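You operate a simulated robot arm through the tools that you are given. There is no shell and no other tool.

You are at the controls of a simulated robot arm. One attempt, no reset.

Task
Clamp the plain tube in the collar, slide on the sleeve that the lagging card names and cap it.

The check looks at the end state, three seconds after you hand in, the way a careful person would. Anything else that was tipped, shoved, dropped, spilled or broken makes it a failure. A push-on lid holds only when it is set on centred and level and pressed home; a screw cap is set on level and turned clockwise until tight.

Robot
A 6-joint arm with a two-finger parallel gripper, fixed in place. Base frame: the origin is at the foot of the arm, x ahead of it, y to its left, z up; the work surface is at about z = 900. Lengths are in mm, angles in rad, forces in N, time in s.
Its first joint turns from -2.897 to 2.897 rad. Payload 3.91 kg.
Tool frame: the origin (TCP) lies between the finger pads and is the grasp point; the fingertips stand 30 mm ahead of it; z points along the fingers, y is the line along which they close. The gripper opens to 110 mm. The fingers are 20 mm wide and 10 mm thick; the gripper's body (48 by 112 mm) begins 55 mm behind the TCP.
Orientation is told as [roll, pitch, yaw] about the base's x, y, z axes, in that order, counted from this pose: with the fingers straight down and closing along the base's y, the tool's x points along the base's -x, its y along +y and its z along -z.

Tools
- The arm moves only by the tool play_rows. Its argument "increments" is a list of rows, each an object of numbers (a shift or turn left out is 0, a gripper value left out holds the last): "dx", "dy", "dz": the shift along the tool's x, y, z in mm; "ax", "ay", "az": the turn, a rotation vector about the tool's x, y, z in rad. In form: [{"dx": .., "dy": .., "dz": .., "ax": .., "ay": .., "az": ..}, ...]. A call has 1 to 20 rows; each row is the pose to reach, as a shift and turn from the pose commanded when the call began, along the tool's axes at that moment. "hand" is the finger opening in mm, from 0 to 110, set as the call begins (left out, the last holds). Each row takes 0.2 s and may step no farther than 50 mm and 0.15 rad from the row before; otherwise, or with a gripper value out of range, the whole call is refused. Where a pose cannot be reached the arm comes as near as it can. A force on the tool above 60 N (or 10 N above the force at the start of the call, whichever is more), or a blocked arm, ends the call early, and 0.2 s more pass. Each finger travels about 153 mm/s and halts on what it meets, pressing with about 34 N; the grip force reading is that of the motor and also rises with nothing between the fingers. The clock runs only during rows and for 0.2 s after the last one: add rows that repeat a pose to give the fingers time. It gives the time, the measured TCP pose, the force on the tool (base axes), the opening and the grip force at its end, in the units of the frame above (readings bear some noise), with the torque about the TCP (base axes, N m) and any sound that the robot's microphone picked up, and new pictures: "pictures" is both (left out), scene, wrist or none.
- Cameras (640 x 400 px; columns grow to the right, rows downward): "scene" is fixed at [398.4, -652.4, 1671.3]; the picture's right is [0.94, -0.33, 0.00], its down [-0.15, -0.42, -0.89] and it looks along [0.30, 0.84, -0.45] (base axes); focal length 376 px, centre (320, 200). "wrist" rides on the gripper at [72, 17, -103] in the tool frame; the picture's right is [-0.23, 0.97, 0.00], its down [-0.76, -0.18, -0.62] and it looks along [-0.61, -0.14, 0.78] (tool axes); focal length 222 px, centre (320, 200). There is no depth. A picture from a camera that has moved, and an enlarged one, comes with that camera's place and axes in the base frame and with its lens.
- enlarge(camera, box): a new picture of the part [left, top, right, bottom] of that camera's present view, enlarged. It takes no simulated time.
- hand_in(): hands the job in; it is judged then, once.

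Nothing tells you positions but the pictures and the camera data. Unless the task says otherwise, let go and move clear before handing in.

The tools are called after "Emit:" as a command line: name --argument value ..., lists and objects as JSON in quotes. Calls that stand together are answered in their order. play_rows: Moves the arm, as the interface text tells. Its arguments: {"type":"object","properties":{"increments":{"type":"array"},"hand":{"type":"number"},"pictures":{"type":"string","enum":["both","scene","wrist","none"]}},"required":["increments"]} The other tools are called the same way: enlarge (camera, box) takes an enlarged picture of a part of a camera's view; hand_in () hands the job in.

At the start:

```text
time: 0.0
ee_pos: [542.0, 118.9, 1429.5]
orientation: [0.0, 0.001, -0.001]
contact_force: [-0.8, -0.5, -0.1]
wrist_torque: [0.02, 0.02, -0.01]
finger_gap: 109.9
finger_force: 0.1
```

scene: 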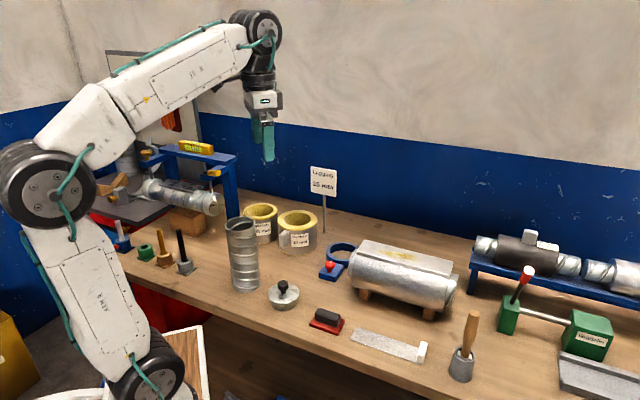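
wrist: 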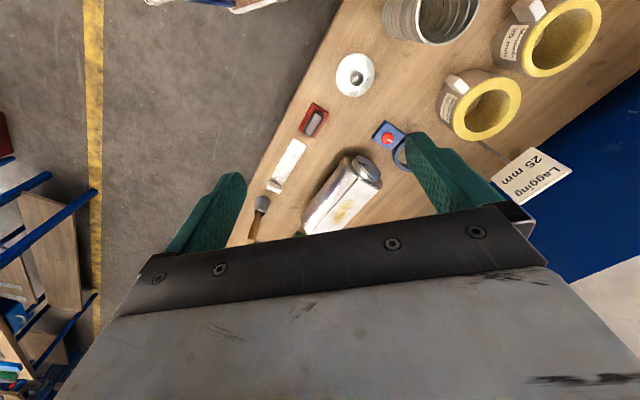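

I see a bench with a spiral duct, two yellow-lined insulation sleeves with labels, a lid with a knob, a blue collar with a red knob, and a card "Lagging 25 mm". I will enlarge several parts first.

Emit:
enlarge --camera "scene" --box '[210, 190, 370, 310]'

Emit:
enlarge --camera "scene" --box '[290, 150, 370, 210]'

Emit:
enlarge --camera "scene" --box '[300, 220, 480, 370]'

Emit:
enlarge --camera "wrist" --box '[320, 0, 620, 200]'

Emit:
enlarge --camera "scene" --box '[440, 210, 640, 400]'

Emit:
enlarge --camera "scene" --box '[80, 120, 260, 290]'

```text
3.33 times, centred on (290, 250) of scene
camera zoom: at [398.4, -652.4, 1671.3], right [0.94, -0.33, 0.0], down [-0.15, -0.42, -0.89], along [0.3, 0.84, -0.45], focal length 1252 px, centre (420, 33)
```

zoom: 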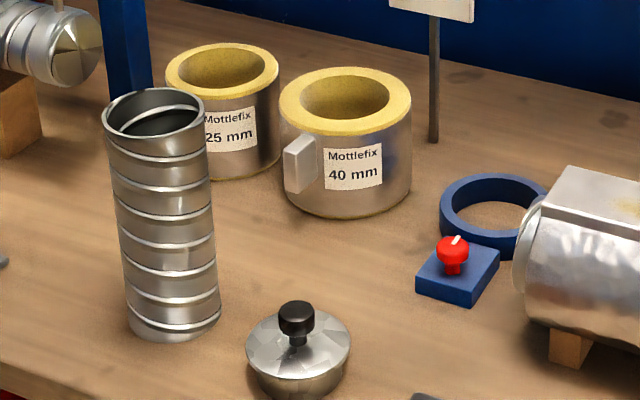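

```text
6.67 times, centred on (330, 180) of scene
camera zoom: at [398.4, -652.4, 1671.3], right [0.94, -0.33, 0.0], down [-0.15, -0.42, -0.89], along [0.3, 0.84, -0.45], focal length 2504 px, centre (253, 333)
```

zoom: 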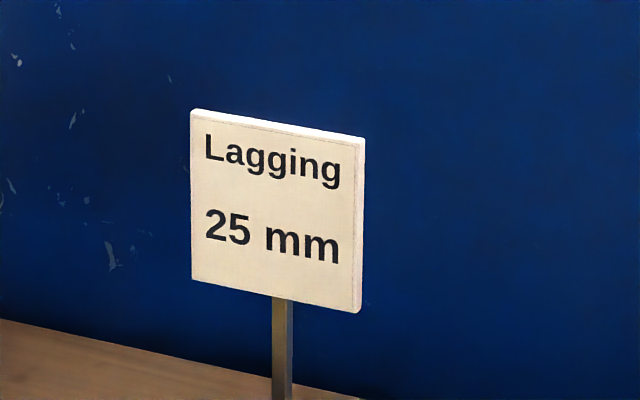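

```text
2.67 times, centred on (390, 295) of scene
camera zoom: at [398.4, -652.4, 1671.3], right [0.94, -0.33, 0.0], down [-0.15, -0.42, -0.89], along [0.3, 0.84, -0.45], focal length 1002 px, centre (133, -53)
```

zoom: 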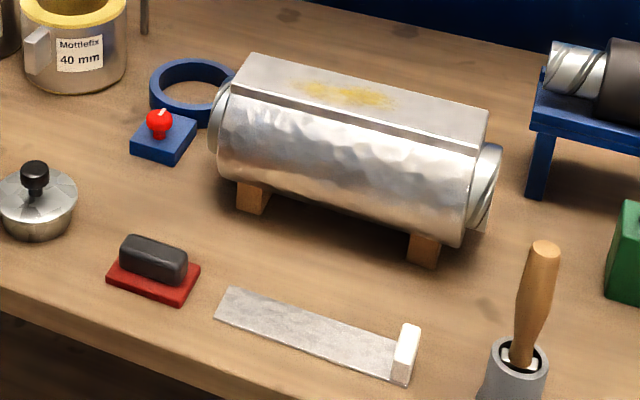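

```text
2.00 times, centred on (470, 100) of wrist
camera zoom: at [468.8, 134.0, 1532.2], right [0.23, 0.97, 0.0], down [0.76, -0.18, 0.62], along [0.61, -0.14, -0.78], focal length 444 px, centre (20, 400)
```

zoom: 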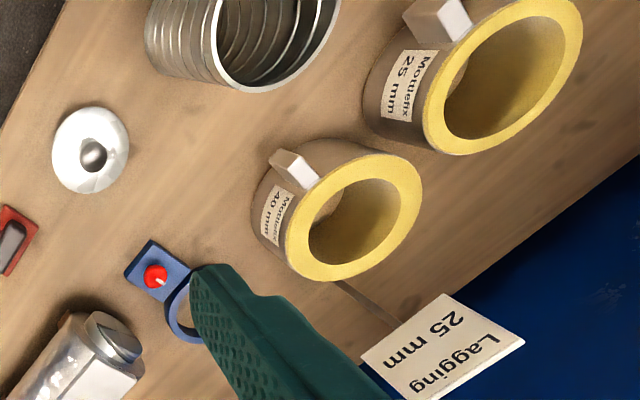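

```text
2.11 times, centred on (540, 305) of scene
camera zoom: at [398.4, -652.4, 1671.3], right [0.94, -0.33, 0.0], down [-0.15, -0.42, -0.89], along [0.3, 0.84, -0.45], focal length 791 px, centre (-143, -21)
```

zoom: 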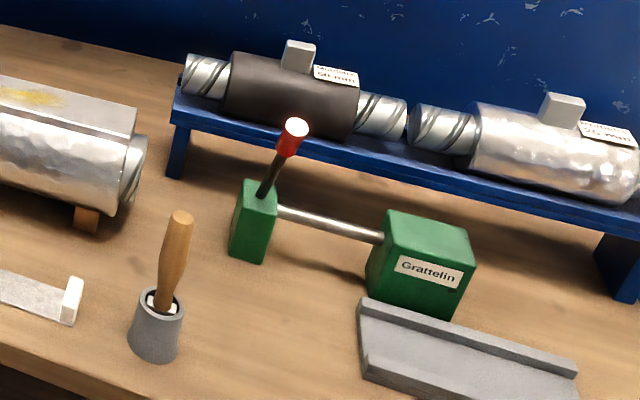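

```text
2.35 times, centred on (170, 205) of scene
camera zoom: at [398.4, -652.4, 1671.3], right [0.94, -0.33, 0.0], down [-0.15, -0.42, -0.89], along [0.3, 0.84, -0.45], focal length 884 px, centre (673, 188)
```

zoom: 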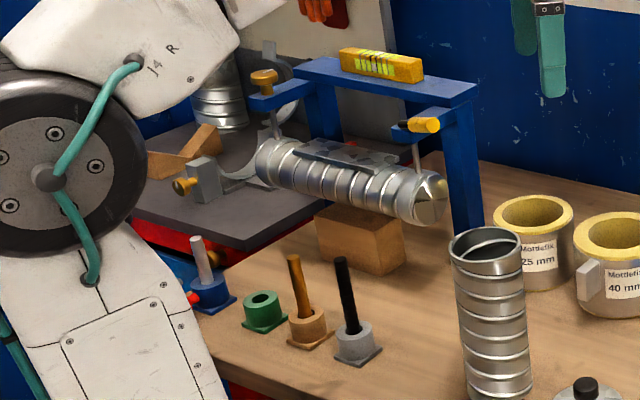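

The card says 25 mm. The plain spiral tube stands near (488, 295), the sleeves are behind it, and the blue collar with its red knob is near (830, 330). I'll move the wrist camera for closer views.

Emit:
play_rows --increments '[{"dx": -3, "dy": 39, "dz": 25}, {"dx": -6, "dy": 78, "dz": 50}, {"dx": -9, "dy": 117, "dz": 75}, {"dx": -12, "dy": 156, "dz": 100}, {"dx": -15, "dy": 195, "dz": 125}, {"dx": -18, "dy": 234, "dz": 150}, {"dx": -21, "dy": 274, "dz": 175}, {"dx": -21, "dy": 274, "dz": 175}]' --hand 110

```text
time: 1.8
ee_pos: [563.2, 392.3, 1253.1]
orientation: [0.0, 0.002, -0.002]
contact_force: [0.0, -0.1, 0.1]
wrist_torque: [0.01, 0.0, -0.01]
finger_gap: 109.9
finger_force: 0.1
camera wrist: at [490.8, 408.6, 1356.8], right [0.23, 0.97, 0.0], down [0.76, -0.18, 0.62], along [0.61, -0.14, -0.78], focal length 222 px, centre (320, 200)
```

scene: 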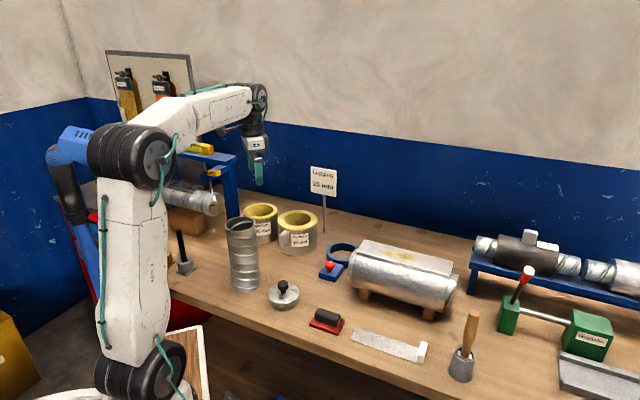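
wrist: 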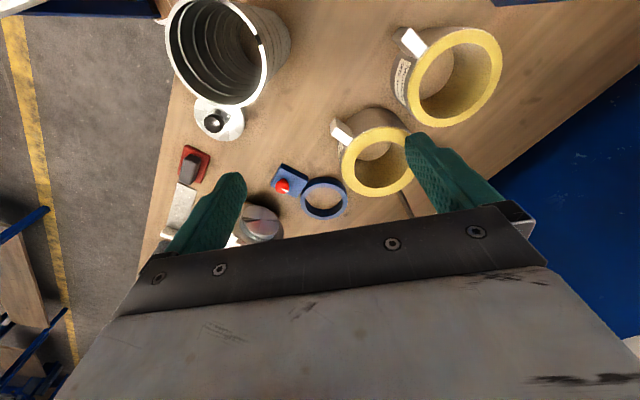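

The collar is close to the picture's centre now. I'll enlarge parts to measure the ring, knob, sleeve handles and lid.

Emit:
enlarge --camera "wrist" --box '[240, 150, 400, 250]'

Emit:
enlarge --camera "wrist" --box '[320, 10, 520, 210]'

Emit:
enlarge --camera "wrist" --box '[150, 0, 310, 150]'

Emit:
enlarge --camera "scene" --box '[310, 230, 370, 290]'

```text
4.00 times, centred on (320, 200) of wrist
camera zoom: at [490.8, 408.6, 1356.8], right [0.23, 0.97, 0.0], down [0.76, -0.18, 0.62], along [0.61, -0.14, -0.78], focal length 888 px, centre (320, 200)
```

zoom: 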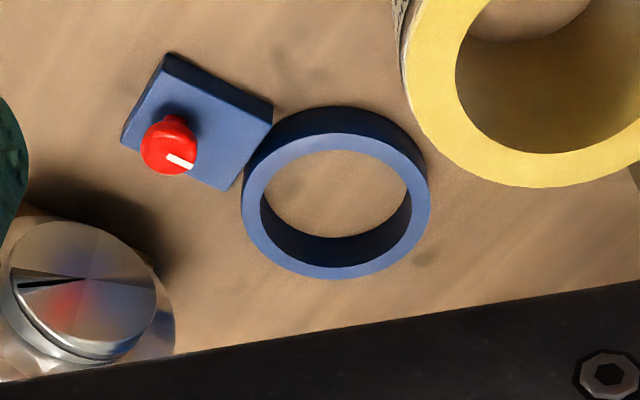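

```text
2.00 times, centred on (420, 110) of wrist
camera zoom: at [490.8, 408.6, 1356.8], right [0.23, 0.97, 0.0], down [0.76, -0.18, 0.62], along [0.61, -0.14, -0.78], focal length 444 px, centre (120, 380)
```

zoom: 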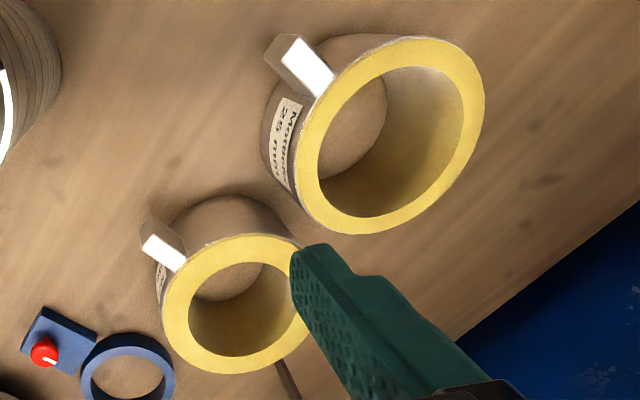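

```text
2.67 times, centred on (230, 75) of wrist
camera zoom: at [490.8, 408.6, 1356.8], right [0.23, 0.97, 0.0], down [0.76, -0.18, 0.62], along [0.61, -0.14, -0.78], focal length 592 px, centre (560, 533)
```

zoom: 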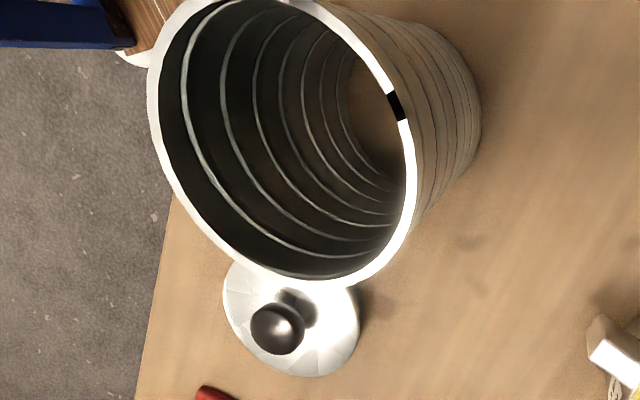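

```text
6.67 times, centred on (340, 260) of scene
camera zoom: at [398.4, -652.4, 1671.3], right [0.94, -0.33, 0.0], down [-0.15, -0.42, -0.89], along [0.3, 0.84, -0.45], focal length 2504 px, centre (187, -200)
```

zoom: 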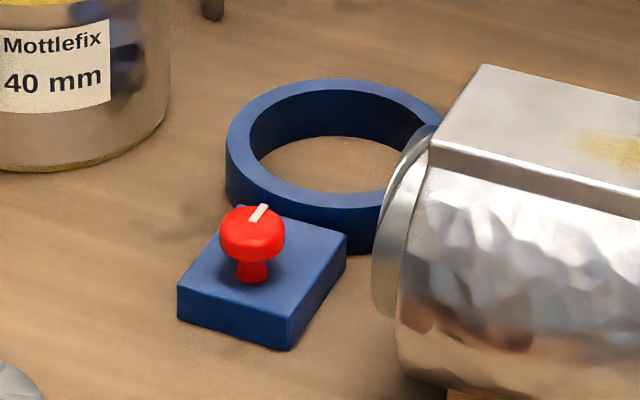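

The collar ring is near (832, 338), with its top around z 925 and a bore of about 95 mm, and the tube is about 88 mm across. I'll move above the tube to locate it exactly.

Emit:
play_rows --increments '[{"dx": 24, "dy": -32}, {"dx": 48, "dy": -64}, {"dx": 73, "dy": -95}, {"dx": 73, "dy": -95}]' --pictures "both"

Emit:
enlarge --camera "wrist" --box '[220, 40, 420, 190]'

Emit:
enlarge --camera "scene" --box '[200, 70, 330, 300]'

```text
time: 2.8
ee_pos: [491.8, 296.2, 1255.5]
orientation: [0.001, 0.0, 0.001]
contact_force: [0.2, 0.6, 0.3]
wrist_torque: [0.0, 0.04, -0.01]
finger_gap: 110.0
finger_force: 0.1
camera wrist: at [418.4, 312.0, 1357.9], right [0.23, 0.97, 0.0], down [0.76, -0.18, 0.62], along [0.61, -0.14, -0.78], focal length 222 px, centre (320, 200)
```

scene: 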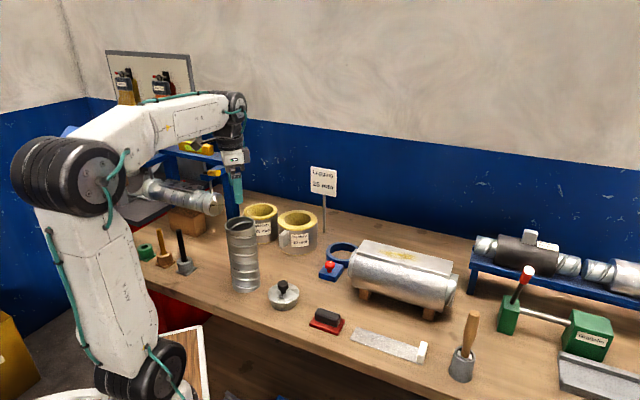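
wrist: 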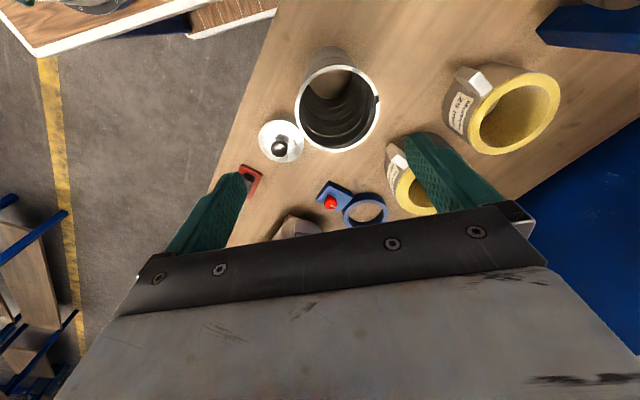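

```text
2.67 times, centred on (320, 115) of wrist
camera zoom: at [418.4, 312.0, 1357.9], right [0.23, 0.97, 0.0], down [0.76, -0.18, 0.62], along [0.61, -0.14, -0.78], focal length 592 px, centre (320, 427)
```

zoom: 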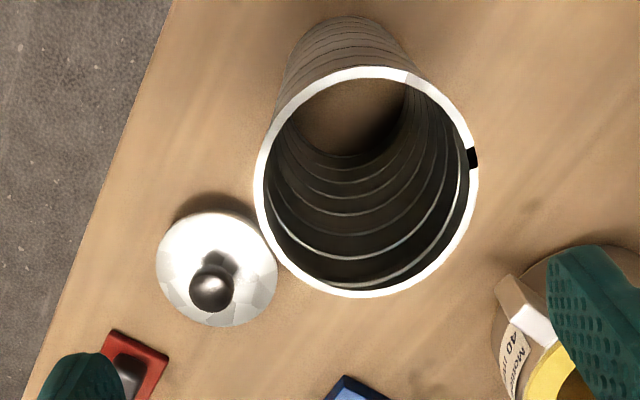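

```text
1.74 times, centred on (265, 185) of scene
camera zoom: at [398.4, -652.4, 1671.3], right [0.94, -0.33, 0.0], down [-0.15, -0.42, -0.89], along [0.3, 0.84, -0.45], focal length 653 px, centre (416, 226)
```

zoom: 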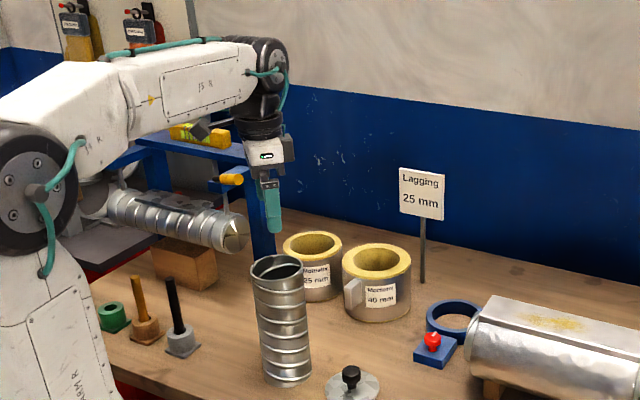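

The tube rim centre works out near (490, 314, 1119). I'll go straight above it, lower to just over the rim and check again.

Emit:
play_rows --increments '[{"dx": 1, "dy": 9, "dz": 20}, {"dx": 1.8, "dy": 17.8, "dz": 45}, {"dx": 1.8, "dy": 17.8, "dz": 75}, {"dx": 1.8, "dy": 17.8, "dz": 75}]' --pictures "both"

Emit:
enlarge --camera "wrist" --box '[220, 70, 420, 220]'

Emit:
enlarge --camera "scene" --box '[200, 150, 300, 250]'

```text
time: 3.8
ee_pos: [487.4, 313.7, 1179.0]
orientation: [-0.001, 0.0, -0.001]
contact_force: [-0.2, 0.0, -0.4]
wrist_torque: [0.02, -0.03, 0.02]
finger_gap: 109.9
finger_force: 0.0
camera wrist: at [415.7, 330.0, 1282.5], right [0.23, 0.97, 0.0], down [0.76, -0.18, 0.62], along [0.61, -0.14, -0.78], focal length 222 px, centre (320, 200)
```

scene: 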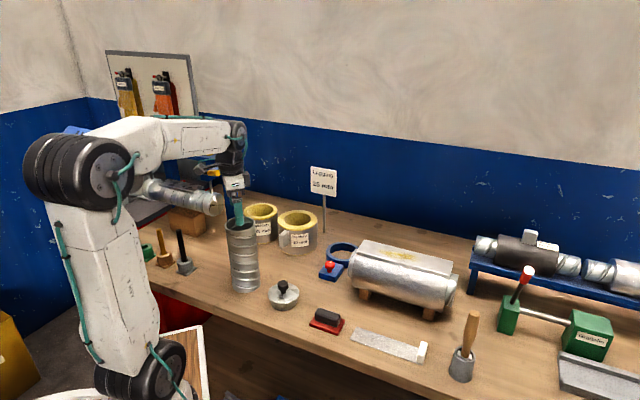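
wrist: 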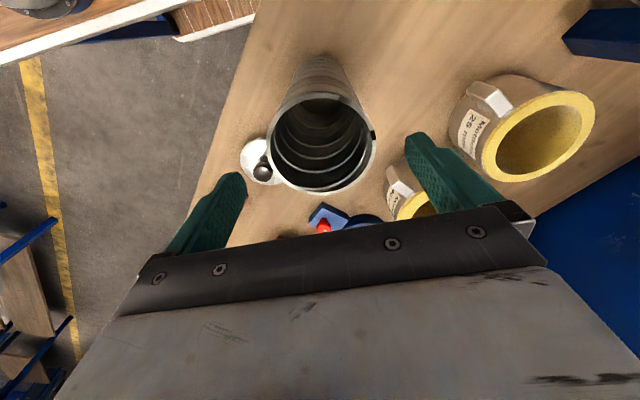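

```text
2.67 times, centred on (320, 145) of wrist
camera zoom: at [415.7, 330.0, 1282.5], right [0.23, 0.97, 0.0], down [0.76, -0.18, 0.62], along [0.61, -0.14, -0.78], focal length 592 px, centre (320, 347)
```

zoom: 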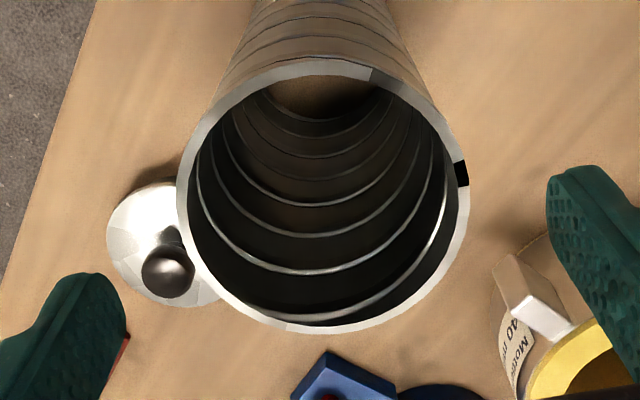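

```text
4.00 times, centred on (250, 200) of scene
camera zoom: at [398.4, -652.4, 1671.3], right [0.94, -0.33, 0.0], down [-0.15, -0.42, -0.89], along [0.3, 0.84, -0.45], focal length 1502 px, centre (600, 200)
```

zoom: 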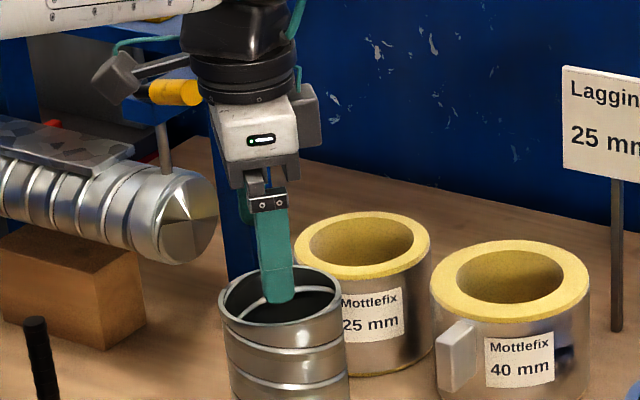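

The tube is centred between the fingers within about a millimetre. I'll lower around it.

Emit:
play_rows --increments '[{"dx": -1, "dz": 25}, {"dx": -1, "dz": 50}, {"dx": -1, "dz": 75}, {"dx": -1, "dz": 95}, {"dx": -1, "dz": 95}]' --pictures "both"

Emit:
enlarge --camera "wrist" --box '[220, 100, 420, 250]'

Emit:
enlarge --camera "scene" --box '[200, 170, 300, 270]'

```text
time: 5.0
ee_pos: [490.0, 316.1, 1082.9]
orientation: [0.0, -0.001, -0.001]
contact_force: [-0.2, -0.4, 0.5]
wrist_torque: [0.0, -0.01, 0.0]
finger_gap: 109.8
finger_force: 0.0
camera wrist: at [417.1, 331.0, 1187.3], right [0.23, 0.97, 0.0], down [0.76, -0.18, 0.62], along [0.61, -0.14, -0.78], focal length 222 px, centre (320, 200)
```

scene: 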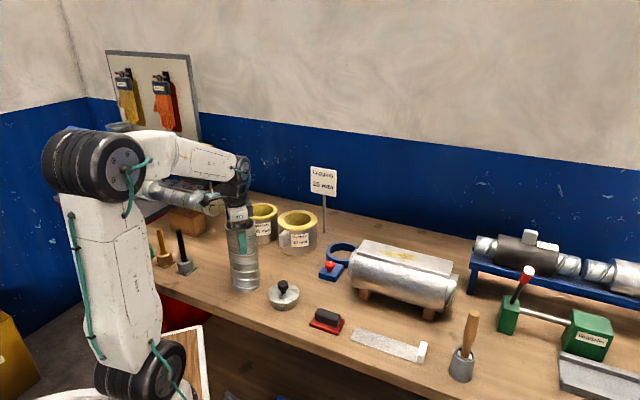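
wrist: 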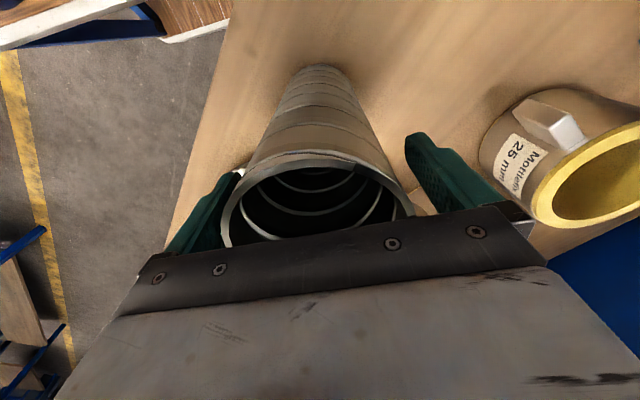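

```text
2.67 times, centred on (320, 175) of wrist
camera zoom: at [417.1, 331.0, 1187.3], right [0.23, 0.97, 0.0], down [0.76, -0.18, 0.62], along [0.61, -0.14, -0.78], focal length 592 px, centre (320, 267)
```

zoom: 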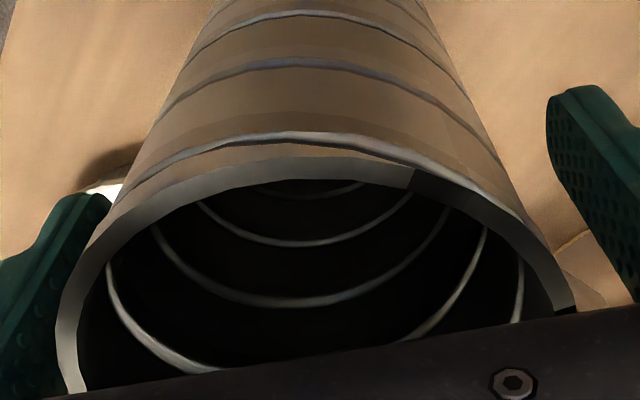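

```text
4.00 times, centred on (250, 220) of scene
camera zoom: at [398.4, -652.4, 1671.3], right [0.94, -0.33, 0.0], down [-0.15, -0.42, -0.89], along [0.3, 0.84, -0.45], focal length 1502 px, centre (600, 120)
```

zoom: 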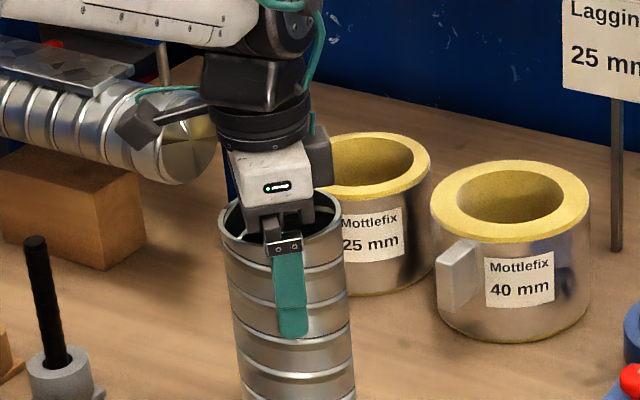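

The fingers straddle the tube and there's no contact force. Now I close.

Emit:
play_rows --increments '[{"dx": 0}, {"dx": 0}, {"dx": 0}, {"dx": 0}]' --hand 70 --pictures "scene"

```text
time: 6.0
ee_pos: [488.7, 314.4, 1083.1]
orientation: [0.002, 0.0, 0.001]
contact_force: [0.0, 0.0, -0.2]
wrist_torque: [0.0, 0.03, -0.01]
finger_gap: 88.5
finger_force: 34.0
```

scene: 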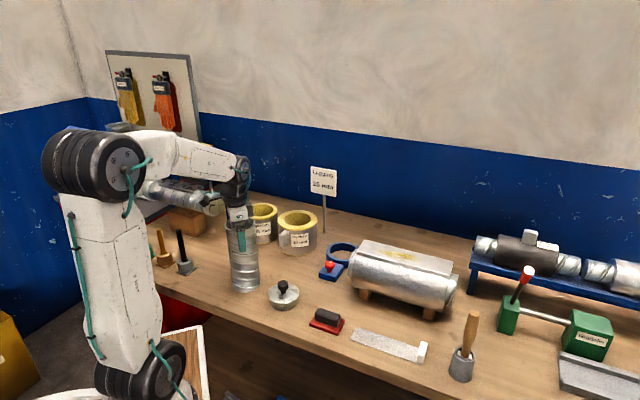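

I have the tube gripped at 88.5 mm. I'll lift it straight up.

Emit:
play_rows --increments '[{"dz": -10}, {"dz": -30}, {"dz": -55}, {"dz": -85}, {"dz": -115}, {"dz": -140}, {"dz": -140}]' --pictures "both"

Emit:
enlarge --camera "scene" --box '[200, 130, 300, 330]'

```text
time: 7.6
ee_pos: [489.8, 314.3, 1224.0]
orientation: [0.0, 0.0, 0.001]
contact_force: [0.3, -0.3, -3.3]
wrist_torque: [0.04, 0.01, -0.01]
finger_gap: 88.6
finger_force: 34.3
camera wrist: at [416.5, 330.3, 1326.9], right [0.23, 0.97, 0.0], down [0.76, -0.18, 0.62], along [0.61, -0.14, -0.78], focal length 222 px, centre (320, 200)
```

scene: 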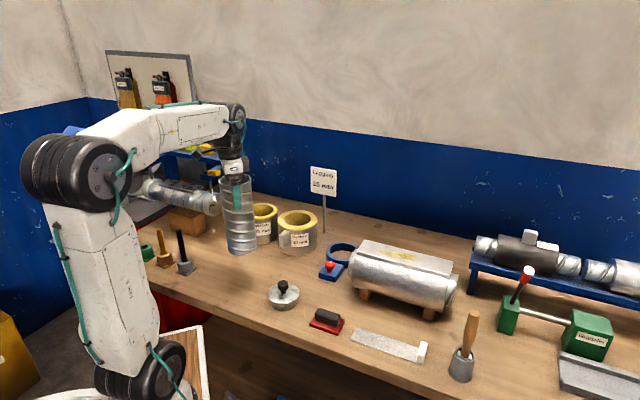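
wrist: 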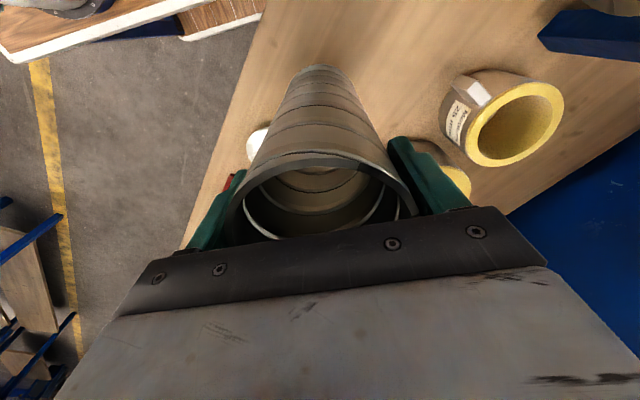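

```text
2.00 times, centred on (250, 230) of scene
camera zoom: at [398.4, -652.4, 1671.3], right [0.94, -0.33, 0.0], down [-0.15, -0.42, -0.89], along [0.3, 0.84, -0.45], focal length 751 px, centre (460, 140)
```

zoom: 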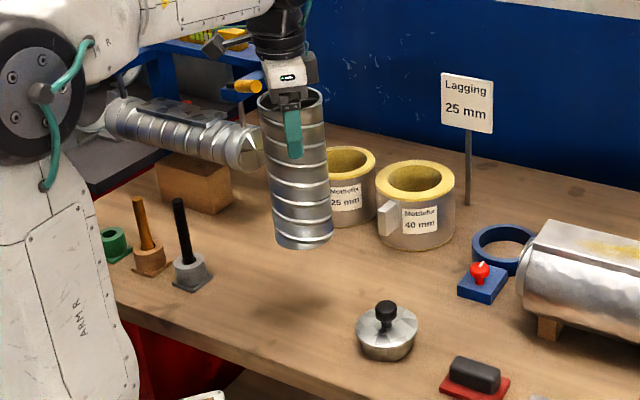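

The tube hangs level in the grip and weighs about 0.33 kg. Before lowering it, I'll take a second look at the collar from the side so the tube doesn't hide it.

Emit:
play_rows --increments '[{"dx": -15, "dy": -12, "dz": -15}, {"dx": -50, "dy": -40, "dz": -30}, {"dx": -85, "dy": -70, "dz": -45}, {"dx": -120, "dy": -99, "dz": -60}, {"dx": -155, "dy": -128, "dz": -76}, {"dx": -190, "dy": -157, "dz": -76}, {"dx": -220, "dy": -182, "dz": -76}, {"dx": -237, "dy": -196, "dz": -76}, {"dx": -237, "dy": -196, "dz": -76}]' --pictures "both"

Emit:
enlarge --camera "wrist" --box '[360, 50, 520, 150]'

```text
time: 9.6
ee_pos: [726.7, 117.8, 1299.9]
orientation: [0.001, 0.0, 0.0]
contact_force: [-0.7, -0.5, -2.0]
wrist_torque: [0.0, -0.02, 0.0]
finger_gap: 88.3
finger_force: 34.2
camera wrist: at [653.4, 134.4, 1403.7], right [0.23, 0.97, 0.0], down [0.76, -0.18, 0.62], along [0.61, -0.14, -0.78], focal length 222 px, centre (320, 200)
```

scene: 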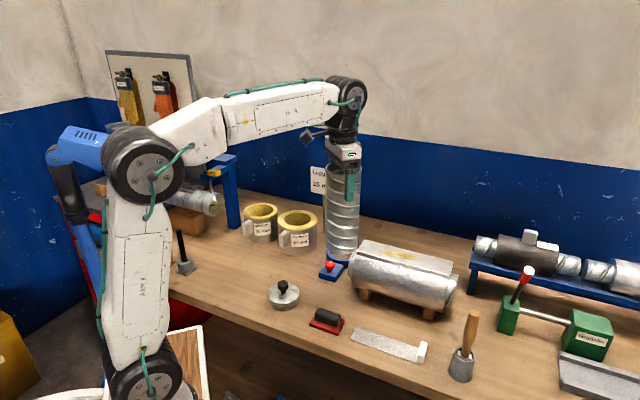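
wrist: 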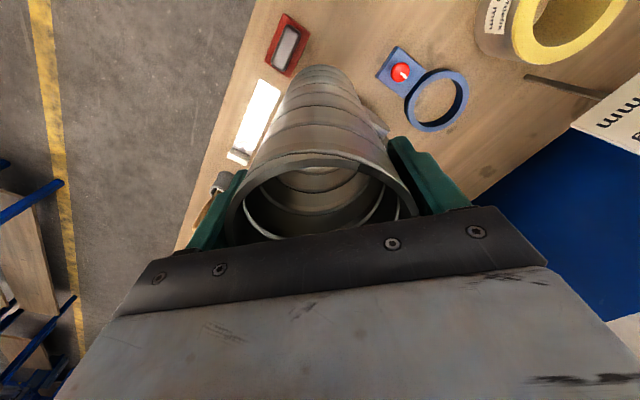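

```text
4.00 times, centred on (440, 100) of wrist
camera zoom: at [653.4, 134.4, 1403.7], right [0.23, 0.97, 0.0], down [0.76, -0.18, 0.62], along [0.61, -0.14, -0.78], focal length 888 px, centre (-160, 600)
```

zoom: 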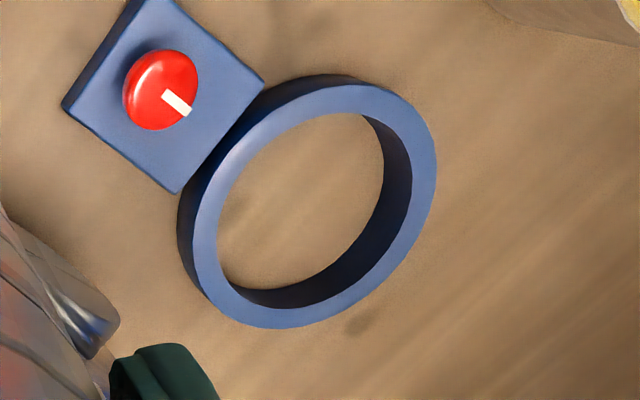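

The collar centre comes out near (835, 339). I also want to know how the tube axis sits relative to the TCP, so I'll enlarge the rim in the hand.

Emit:
enlarge --camera "wrist" --box '[220, 50, 420, 250]'

Emit:
enlarge --camera "scene" --box '[290, 120, 400, 290]'

```text
2.00 times, centred on (320, 150) of wrist
camera zoom: at [653.4, 134.4, 1403.7], right [0.23, 0.97, 0.0], down [0.76, -0.18, 0.62], along [0.61, -0.14, -0.78], focal length 444 px, centre (320, 300)
```

zoom: 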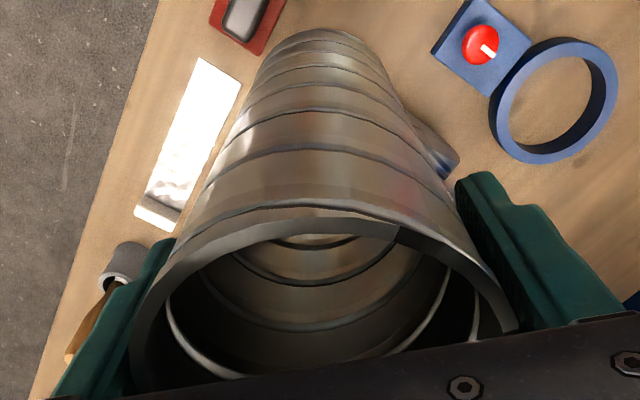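

```text
2.35 times, centred on (345, 205) of scene
camera zoom: at [398.4, -652.4, 1671.3], right [0.94, -0.33, 0.0], down [-0.15, -0.42, -0.89], along [0.3, 0.84, -0.45], focal length 884 px, centre (261, 188)
```

zoom: 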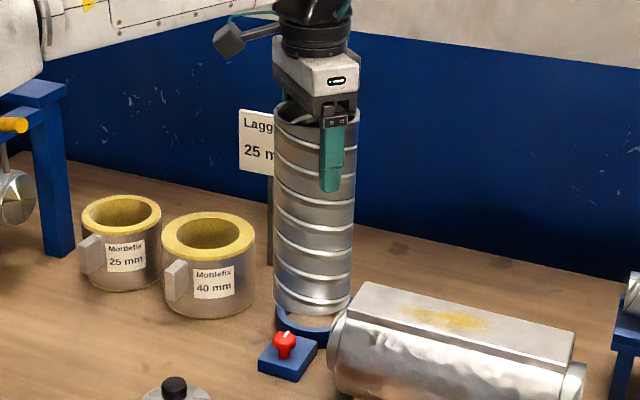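

Emit:
enlarge --camera "wrist" --box '[270, 130, 370, 190]'

Emit:
enlarge --camera "scene" --box '[320, 150, 380, 210]'

Emit:
enlarge --camera "scene" --box '[320, 200, 380, 260]'

```text
6.40 times, centred on (320, 160) of wrist
camera zoom: at [653.4, 134.4, 1403.7], right [0.23, 0.97, 0.0], down [0.76, -0.18, 0.62], along [0.61, -0.14, -0.78], focal length 1422 px, centre (320, 456)
```

zoom: 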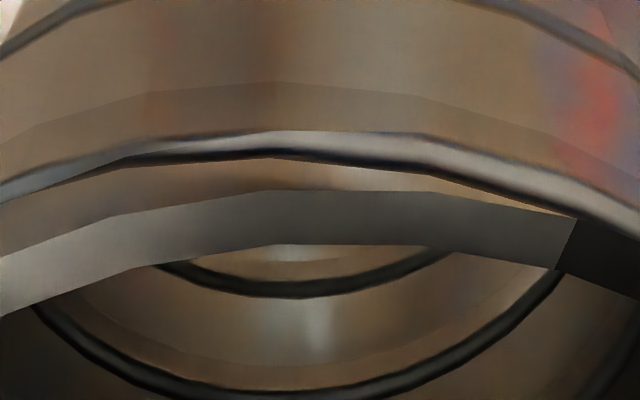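

```text
6.67 times, centred on (350, 180) of scene
camera zoom: at [398.4, -652.4, 1671.3], right [0.94, -0.33, 0.0], down [-0.15, -0.42, -0.89], along [0.3, 0.84, -0.45], focal length 2504 px, centre (120, 333)
```

zoom: 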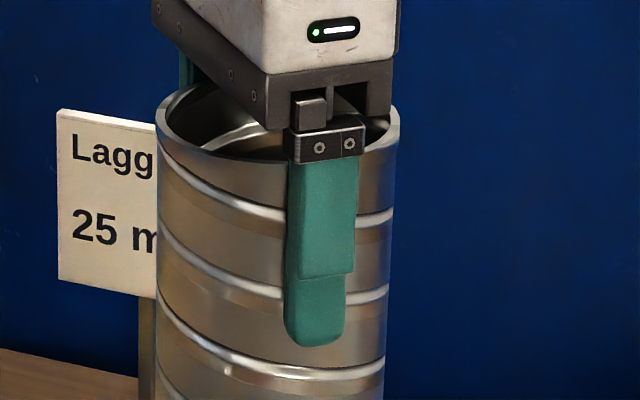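

```text
6.67 times, centred on (350, 230) of scene
camera zoom: at [398.4, -652.4, 1671.3], right [0.94, -0.33, 0.0], down [-0.15, -0.42, -0.89], along [0.3, 0.84, -0.45], focal length 2504 px, centre (120, 0)
```

zoom: 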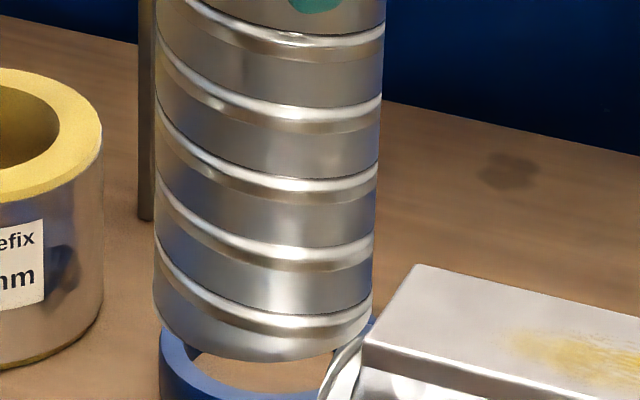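

The tube axis sits roughly 5 mm ahead of the TCP in x. I'll carry it over the collar, keeping it high, aiming the axis at about (835, 339).

Emit:
play_rows --increments '[{"dx": -8, "dy": 17}, {"dx": -25, "dy": 53}, {"dx": -43, "dy": 92}, {"dx": -61, "dy": 130}, {"dx": -79, "dy": 169}, {"dx": -95, "dy": 203}, {"dx": -103.3, "dy": 220.9}, {"dx": -103.3, "dy": 220.9}, {"dx": -103.3, "dy": 220.9}]' --pictures "both"

Emit:
enlarge --camera "scene" --box '[290, 180, 410, 290]'

```text
time: 11.6
ee_pos: [828.6, 339.2, 1300.5]
orientation: [0.0, 0.0, -0.001]
contact_force: [-0.6, 0.0, -3.2]
wrist_torque: [-0.01, 0.03, 0.03]
finger_gap: 88.5
finger_force: 34.6
camera wrist: at [756.5, 355.8, 1402.6], right [0.23, 0.97, 0.0], down [0.76, -0.18, 0.62], along [0.61, -0.14, -0.78], focal length 222 px, centre (320, 200)
```

scene: 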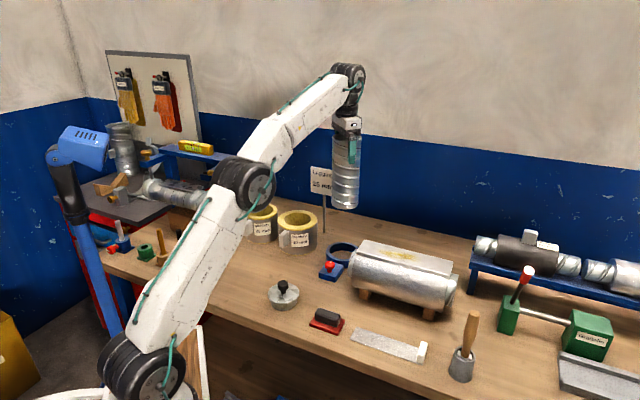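
wrist: 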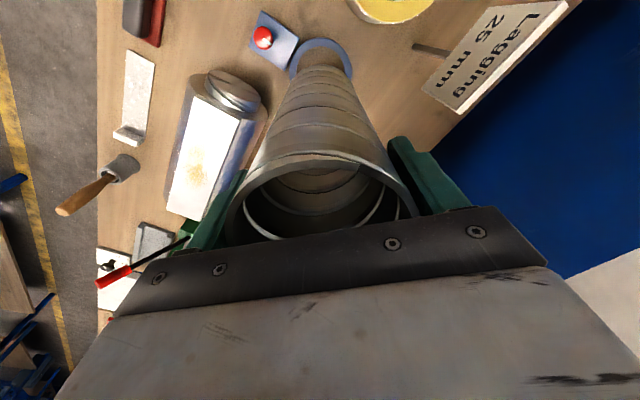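

```text
3.64 times, centred on (350, 235) of scene
camera zoom: at [398.4, -652.4, 1671.3], right [0.94, -0.33, 0.0], down [-0.15, -0.42, -0.89], along [0.3, 0.84, -0.45], focal length 1366 px, centre (211, 73)
```

zoom: 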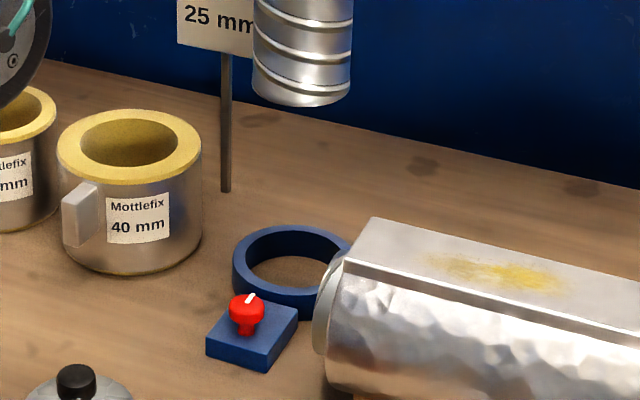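

The alignment looks right in the scene view. I'll lower until the tube bottom is about 25 mm above the collar and check.

Emit:
play_rows --increments '[{"dx": -1, "dz": 20}, {"dx": -1, "dz": 55}, {"dx": -1, "dz": 95}, {"dx": -1, "dz": 130}, {"dx": -1, "dz": 155}, {"dx": -1, "dz": 167}, {"dx": -1, "dz": 167}]' --pictures "both"

Emit:
enlarge --camera "scene" --box '[315, 210, 385, 280]'

Emit:
enlarge --camera "wrist" --box '[240, 20, 400, 120]'

```text
time: 13.2
ee_pos: [830.7, 339.2, 1133.5]
orientation: [0.0, -0.001, 0.0]
contact_force: [0.4, 1.0, -3.4]
wrist_torque: [0.02, 0.04, 0.02]
finger_gap: 88.2
finger_force: 33.7
camera wrist: at [756.9, 356.4, 1236.5], right [0.23, 0.97, 0.0], down [0.76, -0.18, 0.62], along [0.61, -0.14, -0.78], focal length 222 px, centre (320, 200)
```

scene: 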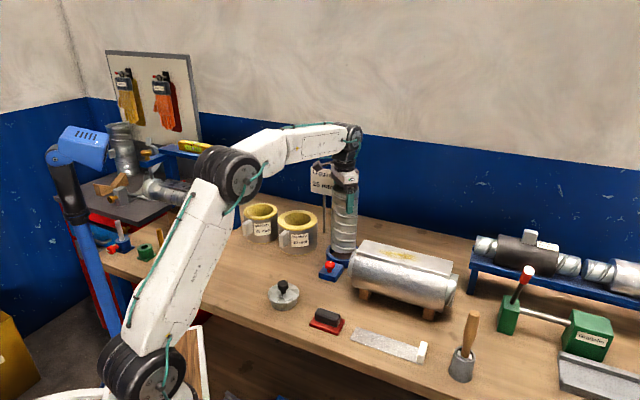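
wrist: 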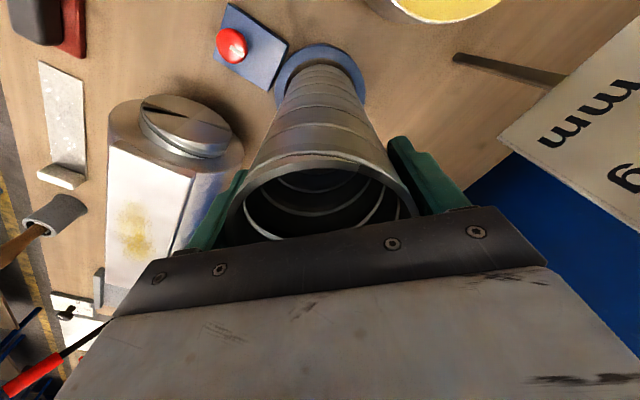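

```text
5.71 times, centred on (350, 245) of scene
camera zoom: at [398.4, -652.4, 1671.3], right [0.94, -0.33, 0.0], down [-0.15, -0.42, -0.89], along [0.3, 0.84, -0.45], focal length 2146 px, centre (149, -57)
```

zoom: 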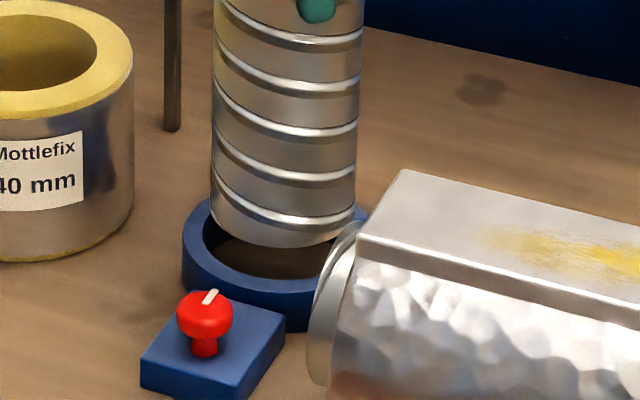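

```text
4.00 times, centred on (320, 70) of wrist
camera zoom: at [756.9, 356.4, 1236.5], right [0.23, 0.97, 0.0], down [0.76, -0.18, 0.62], along [0.61, -0.14, -0.78], focal length 888 px, centre (320, 720)
```

zoom: 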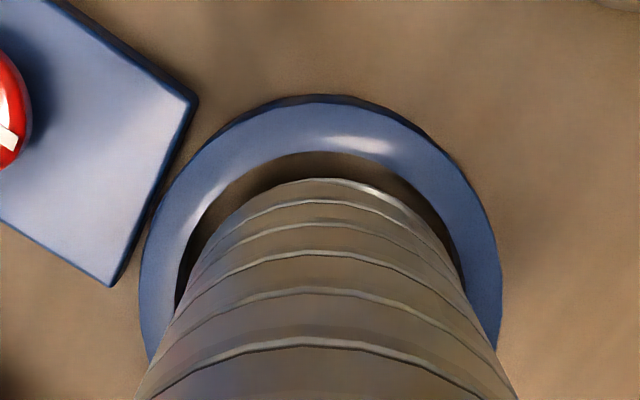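

The tube is about concentric with the ring, perhaps 1 mm off in x and y. I'll nudge it and lower slowly into the ring, watching the force.

Emit:
play_rows --increments '[{"dx": 1, "dy": -1.1, "dz": 0}, {"dx": 1, "dy": -1.1, "dz": 8}, {"dx": 1, "dy": -1.1, "dz": 14}, {"dx": 1, "dy": -1.1, "dz": 18}, {"dx": 1, "dy": -1.1, "dz": 21}, {"dx": 1, "dy": -1.1, "dz": 24}, {"dx": 1, "dy": -1.1, "dz": 27}, {"dx": 1, "dy": -1.1, "dz": 30}]' --pictures "both"

Emit:
enlarge --camera "scene" --box '[315, 210, 385, 280]'

Emit:
enlarge --camera "wrist" --box '[240, 20, 400, 120]'

```text
time: 15.0
ee_pos: [829.8, 338.3, 1102.9]
orientation: [-0.001, 0.001, 0.001]
contact_force: [-0.2, -0.1, -2.6]
wrist_torque: [0.01, 0.02, -0.01]
finger_gap: 88.5
finger_force: 34.3
camera wrist: at [756.4, 355.0, 1206.2], right [0.23, 0.97, 0.0], down [0.76, -0.18, 0.62], along [0.61, -0.14, -0.78], focal length 222 px, centre (320, 200)
```

scene: 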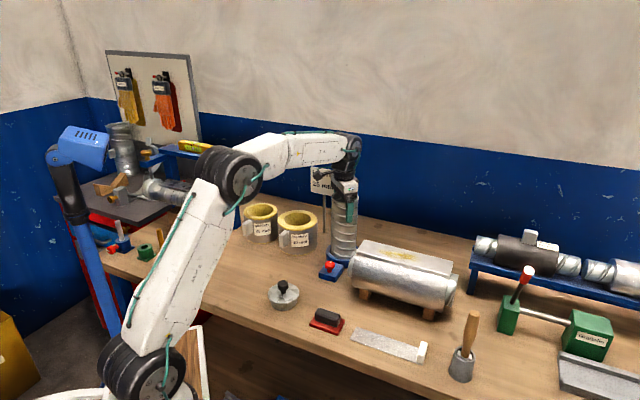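
wrist: 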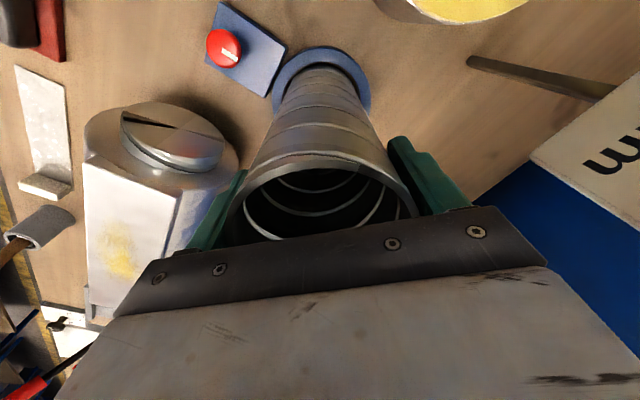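

```text
5.71 times, centred on (350, 245) of scene
camera zoom: at [398.4, -652.4, 1671.3], right [0.94, -0.33, 0.0], down [-0.15, -0.42, -0.89], along [0.3, 0.84, -0.45], focal length 2146 px, centre (149, -57)
```

zoom: 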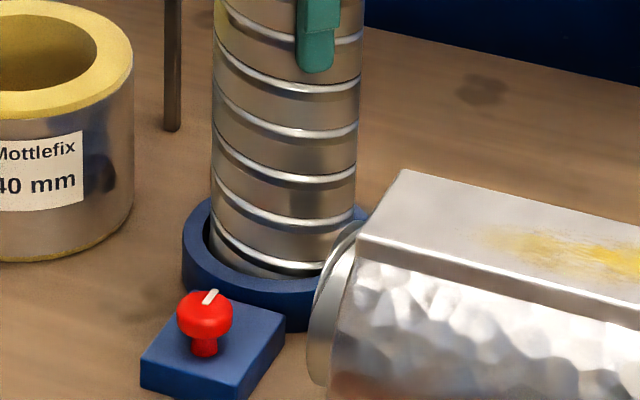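

```text
4.00 times, centred on (320, 70) of wrist
camera zoom: at [756.4, 355.0, 1206.2], right [0.23, 0.97, 0.0], down [0.76, -0.18, 0.62], along [0.61, -0.14, -0.78], focal length 888 px, centre (320, 720)
```

zoom: 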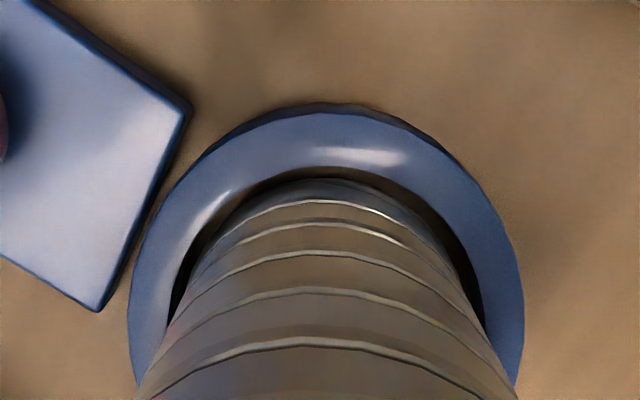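

The tube bottom is inside the ring with no contact. I'll lower it on to the bench.

Emit:
play_rows --increments '[{"dz": 5}, {"dz": 10}, {"dz": 14}, {"dz": 17}, {"dz": 18.5}, {"dz": 19.5}]' --pictures "scene"

Emit:
enlarge --camera "scene" --box '[315, 210, 385, 280]'

```text
time: 16.4
ee_pos: [829.3, 338.4, 1084.1]
orientation: [0.0, 0.001, -0.001]
contact_force: [-1.8, 0.1, 1.8]
wrist_torque: [-0.2, 0.15, -0.04]
finger_gap: 88.6
finger_force: 34.0
```

scene: 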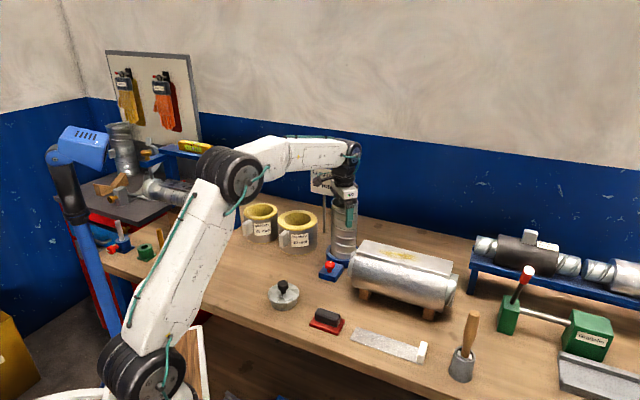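

```text
5.71 times, centred on (350, 245) of scene
camera zoom: at [398.4, -652.4, 1671.3], right [0.94, -0.33, 0.0], down [-0.15, -0.42, -0.89], along [0.3, 0.84, -0.45], focal length 2146 px, centre (149, -57)
```

zoom: 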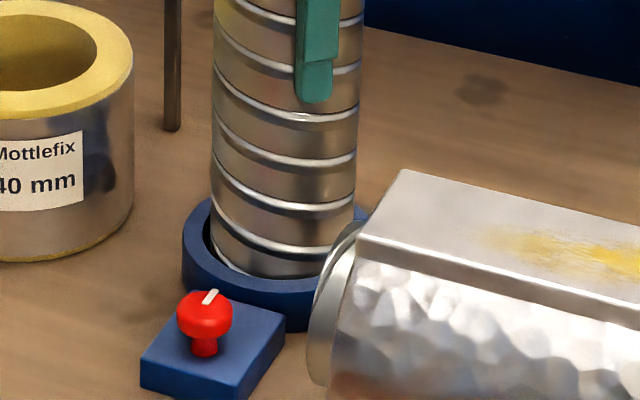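

It has just touched down. I'll press down slightly more to seat it, then open the fingers.

Emit:
play_rows --increments '[{"dz": 0.7}, {"dz": 1.2}, {"dz": 1.2}]' --pictures "none"

```text
time: 17.2
ee_pos: [827.9, 337.9, 1083.7]
orientation: [0.001, -0.002, 0.001]
contact_force: [-0.8, -0.4, 18.0]
wrist_torque: [-0.49, 0.52, -0.04]
finger_gap: 88.2
finger_force: 34.2
```

Emit:
play_rows --increments '[{"dz": -0.5}, {"dz": -0.5}, {"dz": -0.5}]' --hand 110 --pictures "both"

Emit:
enlarge --camera "scene" --box '[315, 170, 385, 280]'

Emit:
enlarge --camera "wrist" --box '[240, 20, 400, 120]'

```text
time: 18.0
ee_pos: [830.1, 338.3, 1082.7]
orientation: [0.002, 0.0, 0.0]
contact_force: [-0.5, 0.4, -0.2]
wrist_torque: [-0.01, 0.01, 0.02]
finger_gap: 109.8
finger_force: 0.0
camera wrist: at [756.5, 354.6, 1186.0], right [0.23, 0.97, 0.0], down [0.76, -0.18, 0.62], along [0.61, -0.14, -0.78], focal length 222 px, centre (320, 200)
```

scene: 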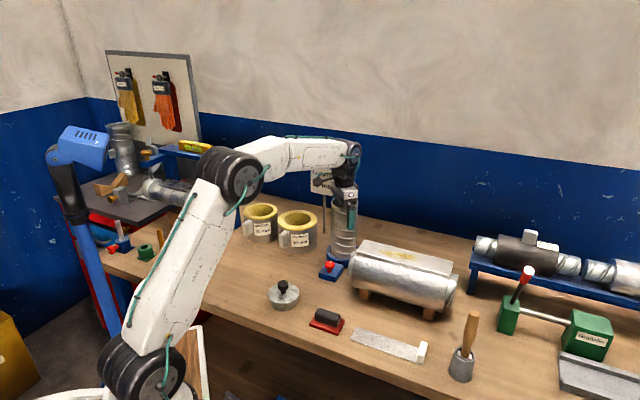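
wrist: 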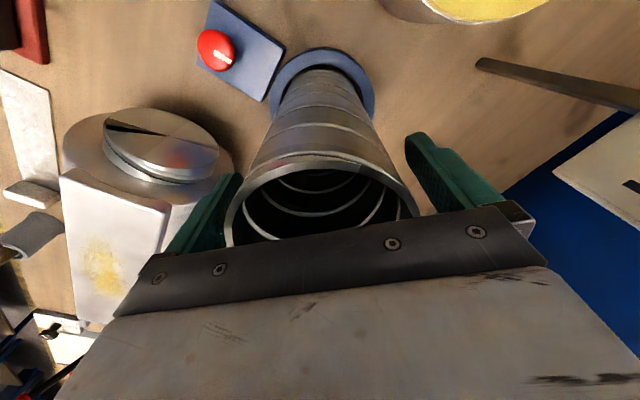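

```text
3.64 times, centred on (350, 225) of scene
camera zoom: at [398.4, -652.4, 1671.3], right [0.94, -0.33, 0.0], down [-0.15, -0.42, -0.89], along [0.3, 0.84, -0.45], focal length 1366 px, centre (211, 109)
```

zoom: 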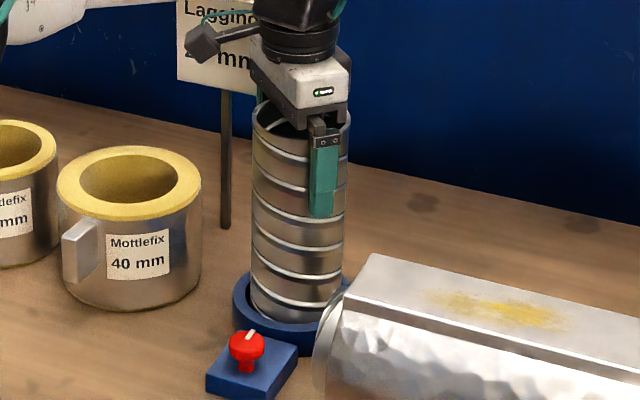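

```text
4.00 times, centred on (320, 70) of wrist
camera zoom: at [756.5, 354.6, 1186.0], right [0.23, 0.97, 0.0], down [0.76, -0.18, 0.62], along [0.61, -0.14, -0.78], focal length 888 px, centre (320, 720)
```

zoom: 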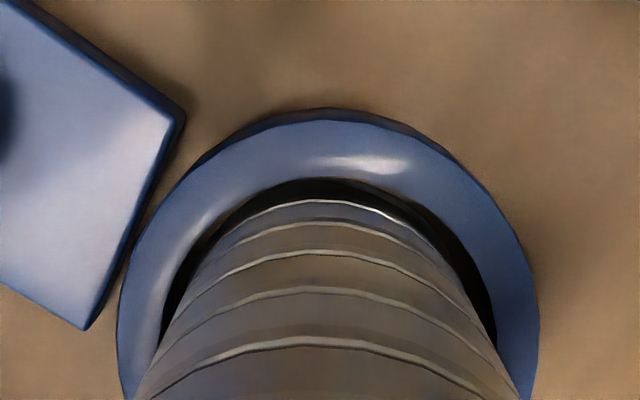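

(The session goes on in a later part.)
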